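You operate a simulated robot arm through the tools that you are given. There is no shell and no other tool. Be economical: measure what you need, move in short steps, check, and stop when the job is done.

You are at the controls of a simulated robot arm. One attempt, no reset.

## Task
Take the yellow vial that says "D2" from the top of the lab bench and put it on the cream seed packet there.

It is judged by the outcome, as a careful person would: the job done as asked, and still so three seconds after it is handed in. It fails if anything else is knocked over, pushed out of place, dropped, spilled or broken.

## Robot
A 7-joint arm with a two-finger parallel gripper, fixed in place. Base frame: the origin is at the foot of the arm, x ahead of it, y to its left, z up; the work surface is at about z = 0. Readings come in m, rad, newtons and seconds.
With the tool pointing down near the work surface it reaches from about 0.24 to 0.62 m from the base axis. Its first joint turns from -1.152 to 1.152 rad. Payload 2.6 kg.
Tool frame: the origin (TCP) lies between the finger pads and is the grasp point; the fingertips stand 0.03 m ahead of it; z points along the fingers, y is the line along which they close. Largest opening 0.094 m; finger width 0.028, thickness 0.01; the body of the gripper, 0.05 by 0.096 m, starts 0.055 m behind the TCP.
Orientation is that of the tool frame in the base frame, as [roll, pitch, yaw] about the fixed x, y, z axes, in that order (R = Rz(yaw) Ry(pitch) Rx(roll)). With the fingers straight down and closing along the base's y, the tool's x points along the base's -x, its y along +y and its z along -z.

## Interface
- The arm moves only by the tool send_rows. Its argument "series" is text: rows parted by semicolons, each of 7 numbers parted by spaces: the shift along the tool's x, y, z in mm, then the turn, a rotation vector about the tool's x, y, z in rad, then the closure, from 0 (fully open) to 1 (shut). In form: dx dy dz ax ay az grip; .... A call has 1 to 8 rows; each row shifts and turns the commanded pose from where the row before left it, along the tool's axes as they then stand. A row lasts 0.2 s, in which the tool goes at most 0.05 m and 0.15 rad; a call with a longer step from one row to the next is refused whole, and so is a gripper value outside its range. A pose out of reach is approached as far as the arm can. The call stops where the force on the tool passes 40 N (or 10 N more than at its start, if that is more) or the arm is blocked; 0.2 s more then pass. The fingers move at their own pace (about 0.072 m/s each) and stop on an object; they squeeze with about 42 N. The grip force told is the motor's: it shows also when the fingers shut on nothing. Time passes only in rows, and 0.2 s behind the last, so rows that do not move let the fingers close. The reply holds the time, the measured pose of the TCP, the force on the tool along the base axes, the opening and the grip force, in the units named above and with some noise.
- Cameras (640 x 400 px; columns grow to the right, rows downward): "scene" is fixed at [0.047, 0.4345, 0.5673]; the picture's right is [-0.69, -0.73, 0.00], its down [-0.43, 0.41, -0.80] and it looks along [0.58, -0.55, -0.60] (base axes); focal length 351 px, centre (320, 200). "wrist" rides on the gripper at [0.076, 0.014, -0.102] in the tool frame; the picture's right is [-0.18, 0.98, 0.00], its down [-0.75, -0.14, -0.64] and it looks along [-0.63, -0.12, 0.77] (tool axes); focal length 243 px, centre (320, 200). There is no depth. A picture from a camera that has moved, and an enlarged one, comes with that camera's place and axes in the base frame and with its lens. The place of the scene camera against the robot may be out by one fixed shift of up to 0.012 m in any direction.
- snapshot(camera): a new picture of that camera. It takes no simulated time.
- enlarge(camera, box): a new picture of the part [left, top, right, bottom] of that camera's present view, enlarged. It takes no simulated time.
- close_job(): hands the job in; it is judged then, once.

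Work in short steps. Places have to be worked out from the pictures, the camera data and where the tool is seen: move nearer, look again, correct. Check each grasp and each placing, and mend what went wrong. You have 90 turns and 38 pictures in all, those below and enlarged ones among them. Open the gripper and draw the arm clear of the work before you hand the job in, unless the task says otherwise; then end with one line.

The tools are called after "Emit:" as name(argument=value, ...) on one line, values as JSON. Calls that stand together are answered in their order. send_rows: Moves the arm, as the interface text tells. Its arguments: {"type":"object","properties":{"series":{"type":"string"}},"required":["series"]} The other tools are called the same way: snapshot (camera) takes a picture; enlarge (camera, box) takes an enlarged picture of a part of a camera's view; close_job () hands the job in.

At the start:

```text
clock: 0.0
position: [0.3245, 0.0511, 0.2642]
orientation: [3.14, 0.0, -3.141]
ft_force: [0.1, 0.5, 0.2]
finger_gap: 0.0937
grip_force: 0.0
```

scene: 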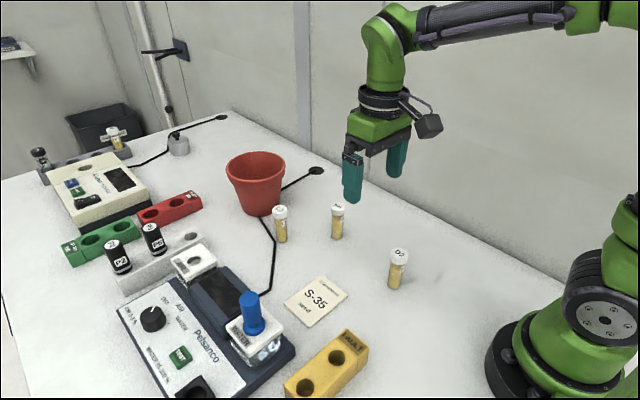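
wrist: 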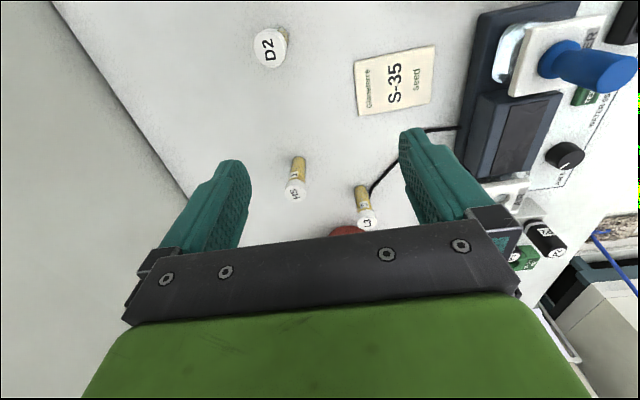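

The D2 vial appears near (0.280, 0.006) and the packet near (0.358, 0.148). I'll enlarge both to check the labels, vial height and packet.

Emit:
enlarge(camera="scene", box=[260, 190, 440, 340])

Emit:
enlarge(camera="wrist", box=[220, 0, 460, 150])

```text
2.67 times, centred on (350, 265) of scene
camera zoom: at [0.047, 0.4345, 0.5673], right [-0.69, -0.73, 0.0], down [-0.43, 0.41, -0.8], along [0.58, -0.55, -0.6], focal length 936 px, centre (240, 27)
```

zoom: 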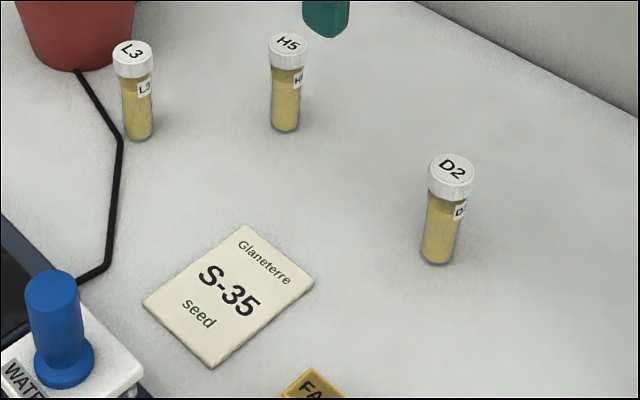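

```text
2.67 times, centred on (340, 75) of wrist
camera zoom: at [0.2502, 0.0658, 0.3676], right [0.18, 0.98, 0.0], down [0.75, -0.14, 0.64], along [0.63, -0.12, -0.77], focal length 647 px, centre (267, 533)
```

zoom: 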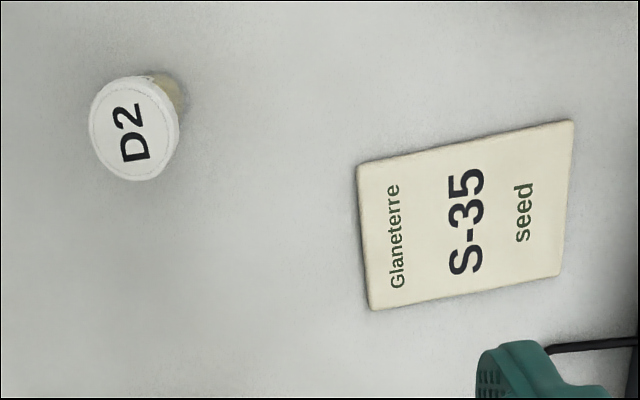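

The vial is about 0.09 m tall with its cap about 0.03 m wide, near (0.280, 0.009). I'll move above it at z≈0.17 with the fingers open and look again.

Emit:
send_rows(series="15 -14 0 0 0 0 0; 15 -14 0 0 0 0 0; 14.5 -14 0 0 0 0 0; 0 0 30 0 0 0 0; 0 0 30 0 0 0 0; 0 0 30 0 0 0 0; 0 0 0 0 0 0 0")

Emit:
snapshot(camera="wrist")

Emit:
snapshot(camera="scene")

```text
clock: 1.6
position: [0.2819, 0.0115, 0.1734]
orientation: [-3.14, 0.0, -3.141]
ft_force: [-0.1, 0.6, 0.0]
finger_gap: 0.0936
grip_force: 0.0
```

```text
33 pictures are left
camera wrist: at [0.2063, 0.0244, 0.2761], right [0.18, 0.98, 0.0], down [0.75, -0.14, 0.64], along [0.63, -0.12, -0.77], focal length 243 px, centre (320, 200)
```

wrist: 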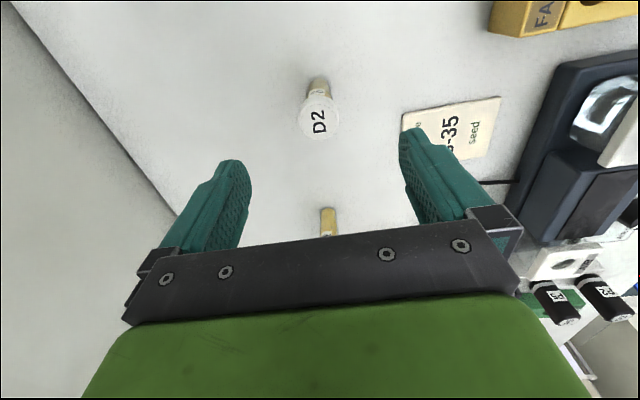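

```text
32 pictures are left
```

scene: 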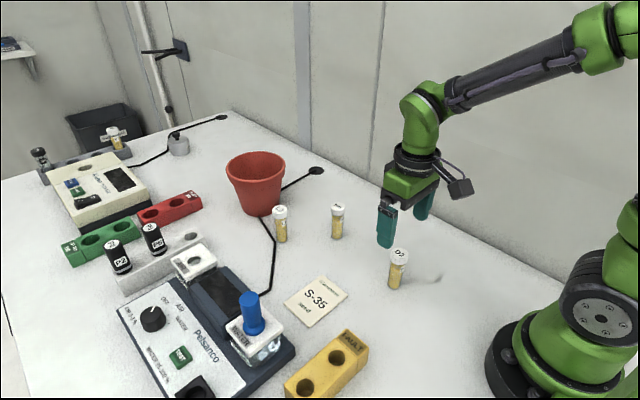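

Triangulating the two wrist views gives the cap at about (0.281, 0.0085), top at z≈0.08. I'll shift 3 mm in -y and go down to z≈0.047 between the fingers, still open.

Emit:
send_rows(series="1 -3 20 0 0 0 0; 0 0 25 0 0 0 0; 0 0 25 0 0 0 0; 0 0 25 0 0 0 0; 0 0 20 0 0 0 0; 0 0 11 0 0 0 0; 0 0 0 0 0 0 0")

Emit:
snapshot(camera="wrist")

```text
clock: 3.2
position: [0.2798, 0.0074, 0.0472]
orientation: [-3.14, -0.003, -3.141]
ft_force: [0.5, 0.7, -0.4]
finger_gap: 0.0939
grip_force: 0.0
```

```text
31 pictures are left
camera wrist: at [0.2042, 0.0218, 0.1507], right [0.18, 0.98, 0.0], down [0.75, -0.14, 0.64], along [0.63, -0.12, -0.77], focal length 243 px, centre (320, 200)
```

wrist: 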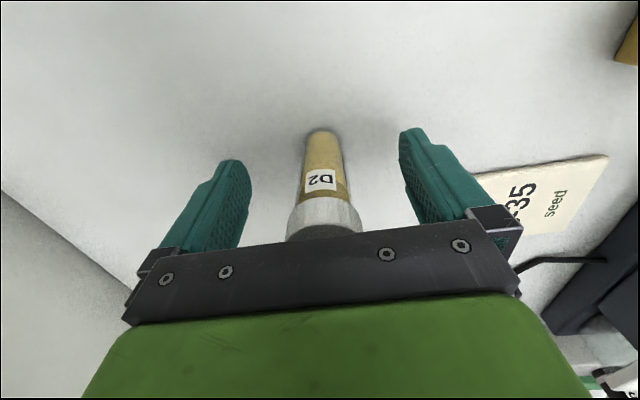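

The vial stands centred between the fingers and reads D2. Closing on it.

Emit:
send_rows(series="0 0 0 0 0 0 0.5; 0 0 0 0 0 0 1; 0 0 0 0 0 0 1; 0 0 0 0 0 0 1; 0 0 0 0 0 0 1")

Emit:
snapshot(camera="wrist")

```text
clock: 4.4
position: [0.2792, 0.0071, 0.0485]
orientation: [-3.141, 0.001, 3.14]
ft_force: [-0.4, 0.1, -0.7]
finger_gap: 0.0304
grip_force: 42.2
```

```text
30 pictures are left
camera wrist: at [0.2043, 0.0217, 0.1509], right [0.18, 0.98, 0.0], down [0.75, -0.14, 0.64], along [0.63, -0.12, -0.77], focal length 243 px, centre (320, 200)
```

wrist: 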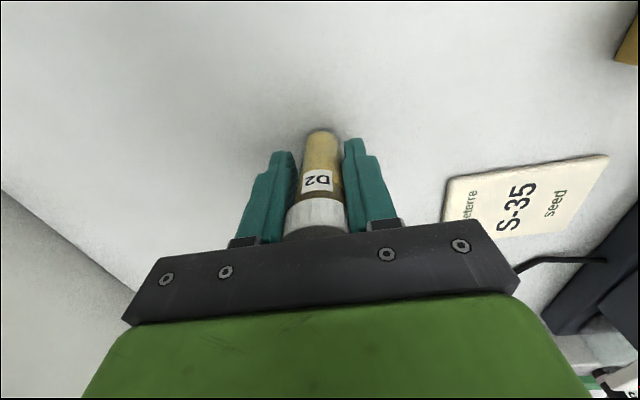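

Held at 30 mm, which is the cap width. I'll lift 60 mm and check that the vial comes with it.

Emit:
send_rows(series="0 0 -10 0 0 0 1; 0 0 -15 0 0 0 1; 0 0 -20 0 0 0 1; 0 0 -15 0 0 0 1; 0 0 0 0 0 0 1")

Emit:
snapshot(camera="wrist")

Emit:
snapshot(camera="scene")

```text
clock: 5.6
position: [0.281, 0.0072, 0.1099]
orientation: [3.141, 0.001, -3.14]
ft_force: [0.5, 0.8, -0.4]
finger_gap: 0.0304
grip_force: 41.1
```

```text
29 pictures are left
camera wrist: at [0.2049, 0.021, 0.2123], right [0.18, 0.98, 0.0], down [0.75, -0.14, 0.64], along [0.63, -0.12, -0.77], focal length 243 px, centre (320, 200)
```

wrist: 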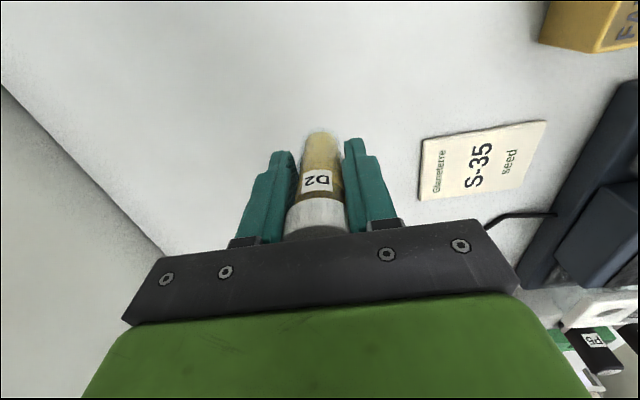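

```text
28 pictures are left
```

scene: 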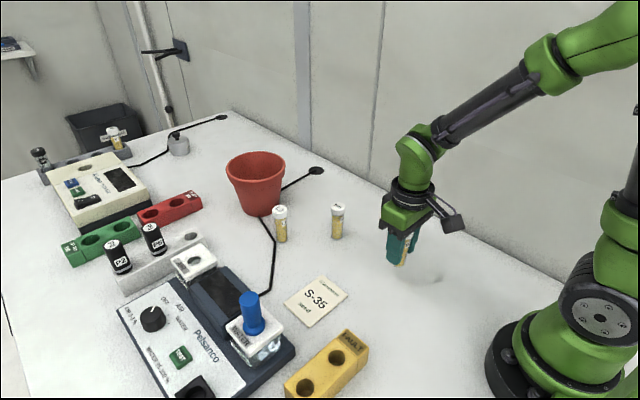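

The vial is held upright. Two wrist views put the packet's centre at about (0.360, 0.149). I'll carry the vial there at this height, where the path is clear, and then check.

Emit:
send_rows(series="-10 18 0 0 0 0 1; -13 24 0 0 0 0 1; -16 29 0 0 0 0 1; -16 29 0 0 0 0 1; -14 25 0 0 0 0 1; -9.5 17 0 0 0 0 1; 0 0 0 0 0 0 1; 0 0 0 0 0 0 1")

Emit:
snapshot(camera="wrist")

Emit:
enlarge(camera="scene", box=[220, 190, 420, 360])

```text
clock: 7.4
position: [0.3584, 0.1499, 0.1096]
orientation: [-3.141, 0.0, 3.141]
ft_force: [-1.1, 0.3, 0.5]
finger_gap: 0.0302
grip_force: 41.8
```

```text
27 pictures are left
camera wrist: at [0.2832, 0.1625, 0.2127], right [0.18, 0.98, 0.0], down [0.75, -0.14, 0.64], along [0.63, -0.12, -0.77], focal length 243 px, centre (320, 200)
```

wrist: 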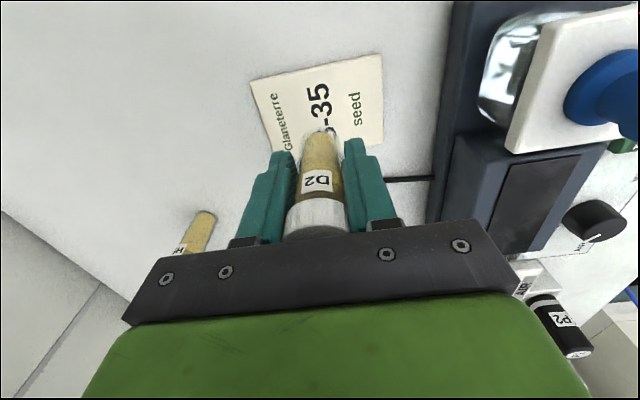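

```text
2.35 times, centred on (320, 275) of scene
camera zoom: at [0.047, 0.4345, 0.5673], right [-0.69, -0.73, 0.0], down [-0.43, 0.41, -0.8], along [0.58, -0.55, -0.6], focal length 825 px, centre (320, 24)
```

zoom: 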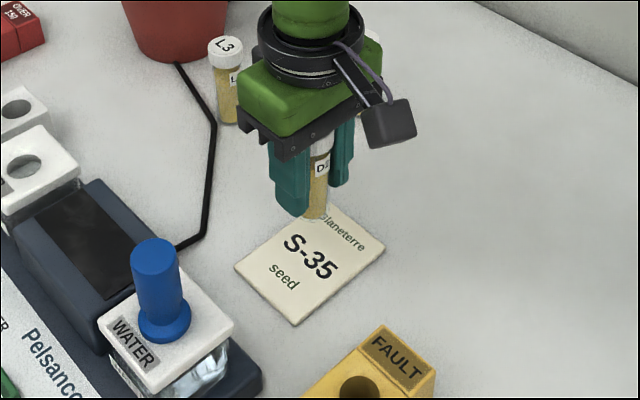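

Packet centre from this view is about (0.355, 0.150), and the vial is directly above it. I'll go down to just above the packet, with the vial's bottom about 7 mm up.

Emit:
send_rows(series="1 0 12 0 0 0 1; 0 0 15 0 0 0 1; 0 0 15 0 0 0 1; 0 0 10 0 0 0 1; 0 0 2 0 0 0 1; 0 0 0 0 0 0 1")

Emit:
snapshot(camera="wrist")

Emit:
enlarge(camera="scene", box=[250, 210, 390, 340])

```text
clock: 8.8
position: [0.3571, 0.1495, 0.0555]
orientation: [-3.141, 0.002, -3.141]
ft_force: [-0.9, 0.7, 4.4]
finger_gap: 0.0303
grip_force: 41.6
```

```text
25 pictures are left
camera wrist: at [0.2818, 0.1628, 0.1574], right [0.18, 0.98, 0.0], down [0.75, -0.14, 0.64], along [0.63, -0.12, -0.77], focal length 243 px, centre (320, 200)
```

wrist: 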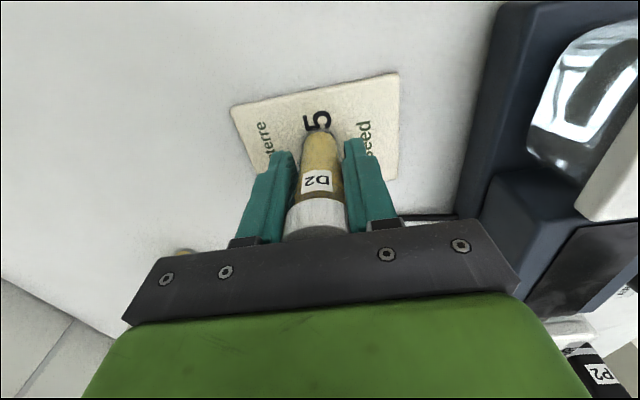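

```text
3.08 times, centred on (320, 275) of scene
camera zoom: at [0.0469, 0.4345, 0.5673], right [-0.69, -0.73, 0.0], down [-0.43, 0.41, -0.8], along [0.58, -0.55, -0.6], focal length 1079 px, centre (320, -31)
```

zoom: 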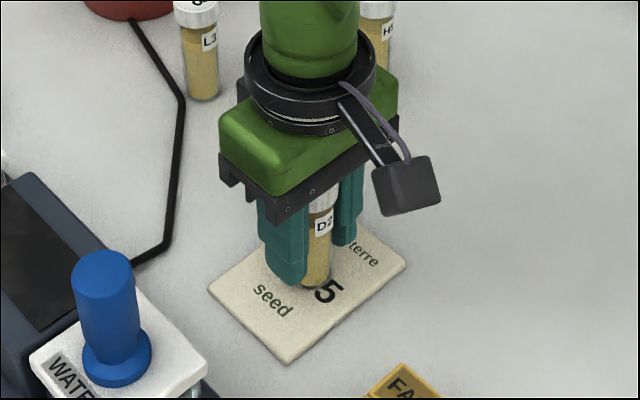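

The force has risen to 4.4 N, so the vial is probably just touching the packet. Two 0.5 mm steps will confirm it.

Emit:
send_rows(series="0 0 0.5 0 0 0 1; 0 0 0.5 0 0 0 1; 0 0 0 0 0 0 1")

```text
clock: 9.6
position: [0.3583, 0.1485, 0.0551]
orientation: [-3.14, 0.002, 3.14]
ft_force: [-2.0, -0.7, 12.0]
finger_gap: 0.0302
grip_force: 42.7
```

Contact is firm at 12 N. I'll ease back 1 mm and open partway, slowly, so the fingers keep clear of the neighbouring device.

Emit:
send_rows(series="0 0 -1 0 0 0 1; 0 0 0 0 0 0 0.6; 0 0 0 0 0 0 0.5; 0 0 0 0 0 0 0.4; 0 0 0 0 0 0 0.35; 0 0 0 0 0 0 0.35")

Emit:
snapshot(camera="wrist")

```text
clock: 11.0
position: [0.3591, 0.1491, 0.0549]
orientation: [-3.141, -0.001, -3.14]
ft_force: [0.4, 0.7, -0.8]
finger_gap: 0.0611
grip_force: 0.0
```

```text
23 pictures are left
camera wrist: at [0.2827, 0.1626, 0.1573], right [0.18, 0.98, 0.0], down [0.75, -0.14, 0.64], along [0.63, -0.12, -0.77], focal length 243 px, centre (320, 200)
```

wrist: 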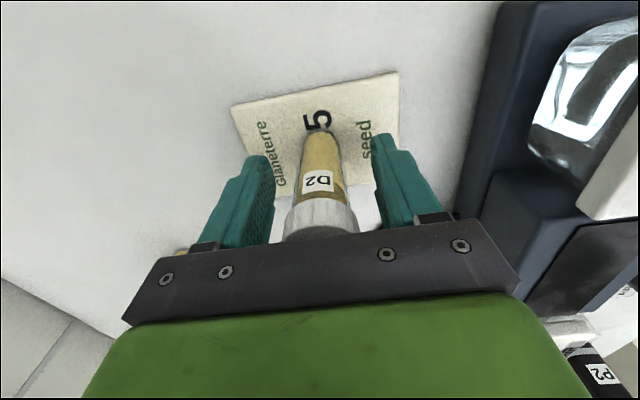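

The vial stands free on the packet, clear of both fingers. Raising straight up.

Emit:
send_rows(series="0 0 -10 0 0 0 0.35; 0 0 -20 0 0 0 0.35; 0 0 -30 0 0 0 0.35; 0 0 -30 0 0 0 0.35; 0 0 -30 0 0 0 0.2; 0 0 -30 0 0 0 0; 0 0 0 0 0 0 0")

Emit:
send_rows(series="15 -20 0 0 0 0 0; 15 -30 0 0 0 0 0; 15 -30 0 0 0 0 0; 0 -20 0 0 0 0 0; 0 0 0 0 0 0 0")

Emit:
snapshot(camera="scene")

Emit:
enlarge(camera="scene", box=[250, 210, 390, 340])

```text
clock: 12.6
position: [0.3574, 0.1497, 0.2048]
orientation: [-3.141, 0.0, -3.141]
ft_force: [0.3, 0.8, -0.9]
finger_gap: 0.094
grip_force: 0.0
```

```text
clock: 13.8
position: [0.3133, 0.048, 0.2049]
orientation: [3.141, 0.001, -3.141]
ft_force: [-0.4, -0.7, -0.5]
finger_gap: 0.0937
grip_force: 0.1
```

```text
22 pictures are left
```

scene: 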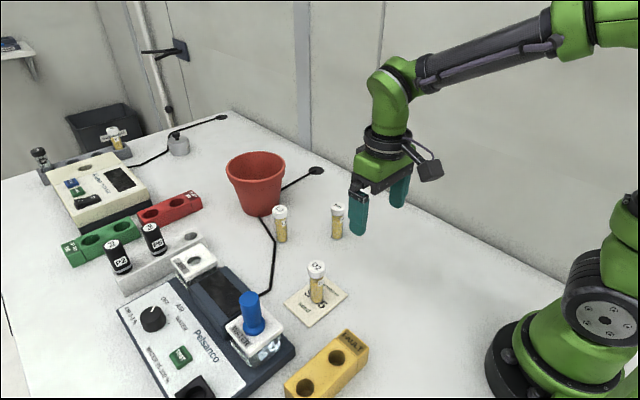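

```text
3.08 times, centred on (320, 275) of scene
camera zoom: at [0.047, 0.4345, 0.5673], right [-0.69, -0.73, 0.0], down [-0.43, 0.41, -0.8], along [0.58, -0.55, -0.6], focal length 1079 px, centre (320, -31)
```

zoom: 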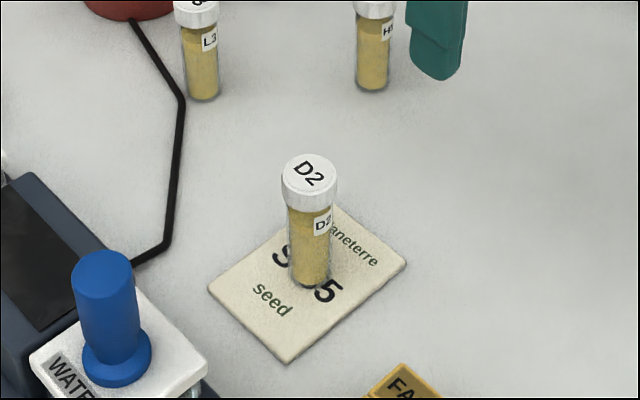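

The D2 vial stands upright near the middle of the packet. Nothing else has moved, and the arm is clear with the gripper open, so I'm handing the job in.

Emit:
close_job()

```text
The job is handed in.
```

The yellow D2 vial is standing upright on the cream seed packet, the arm is clear with its gripper open, and the job is handed in.
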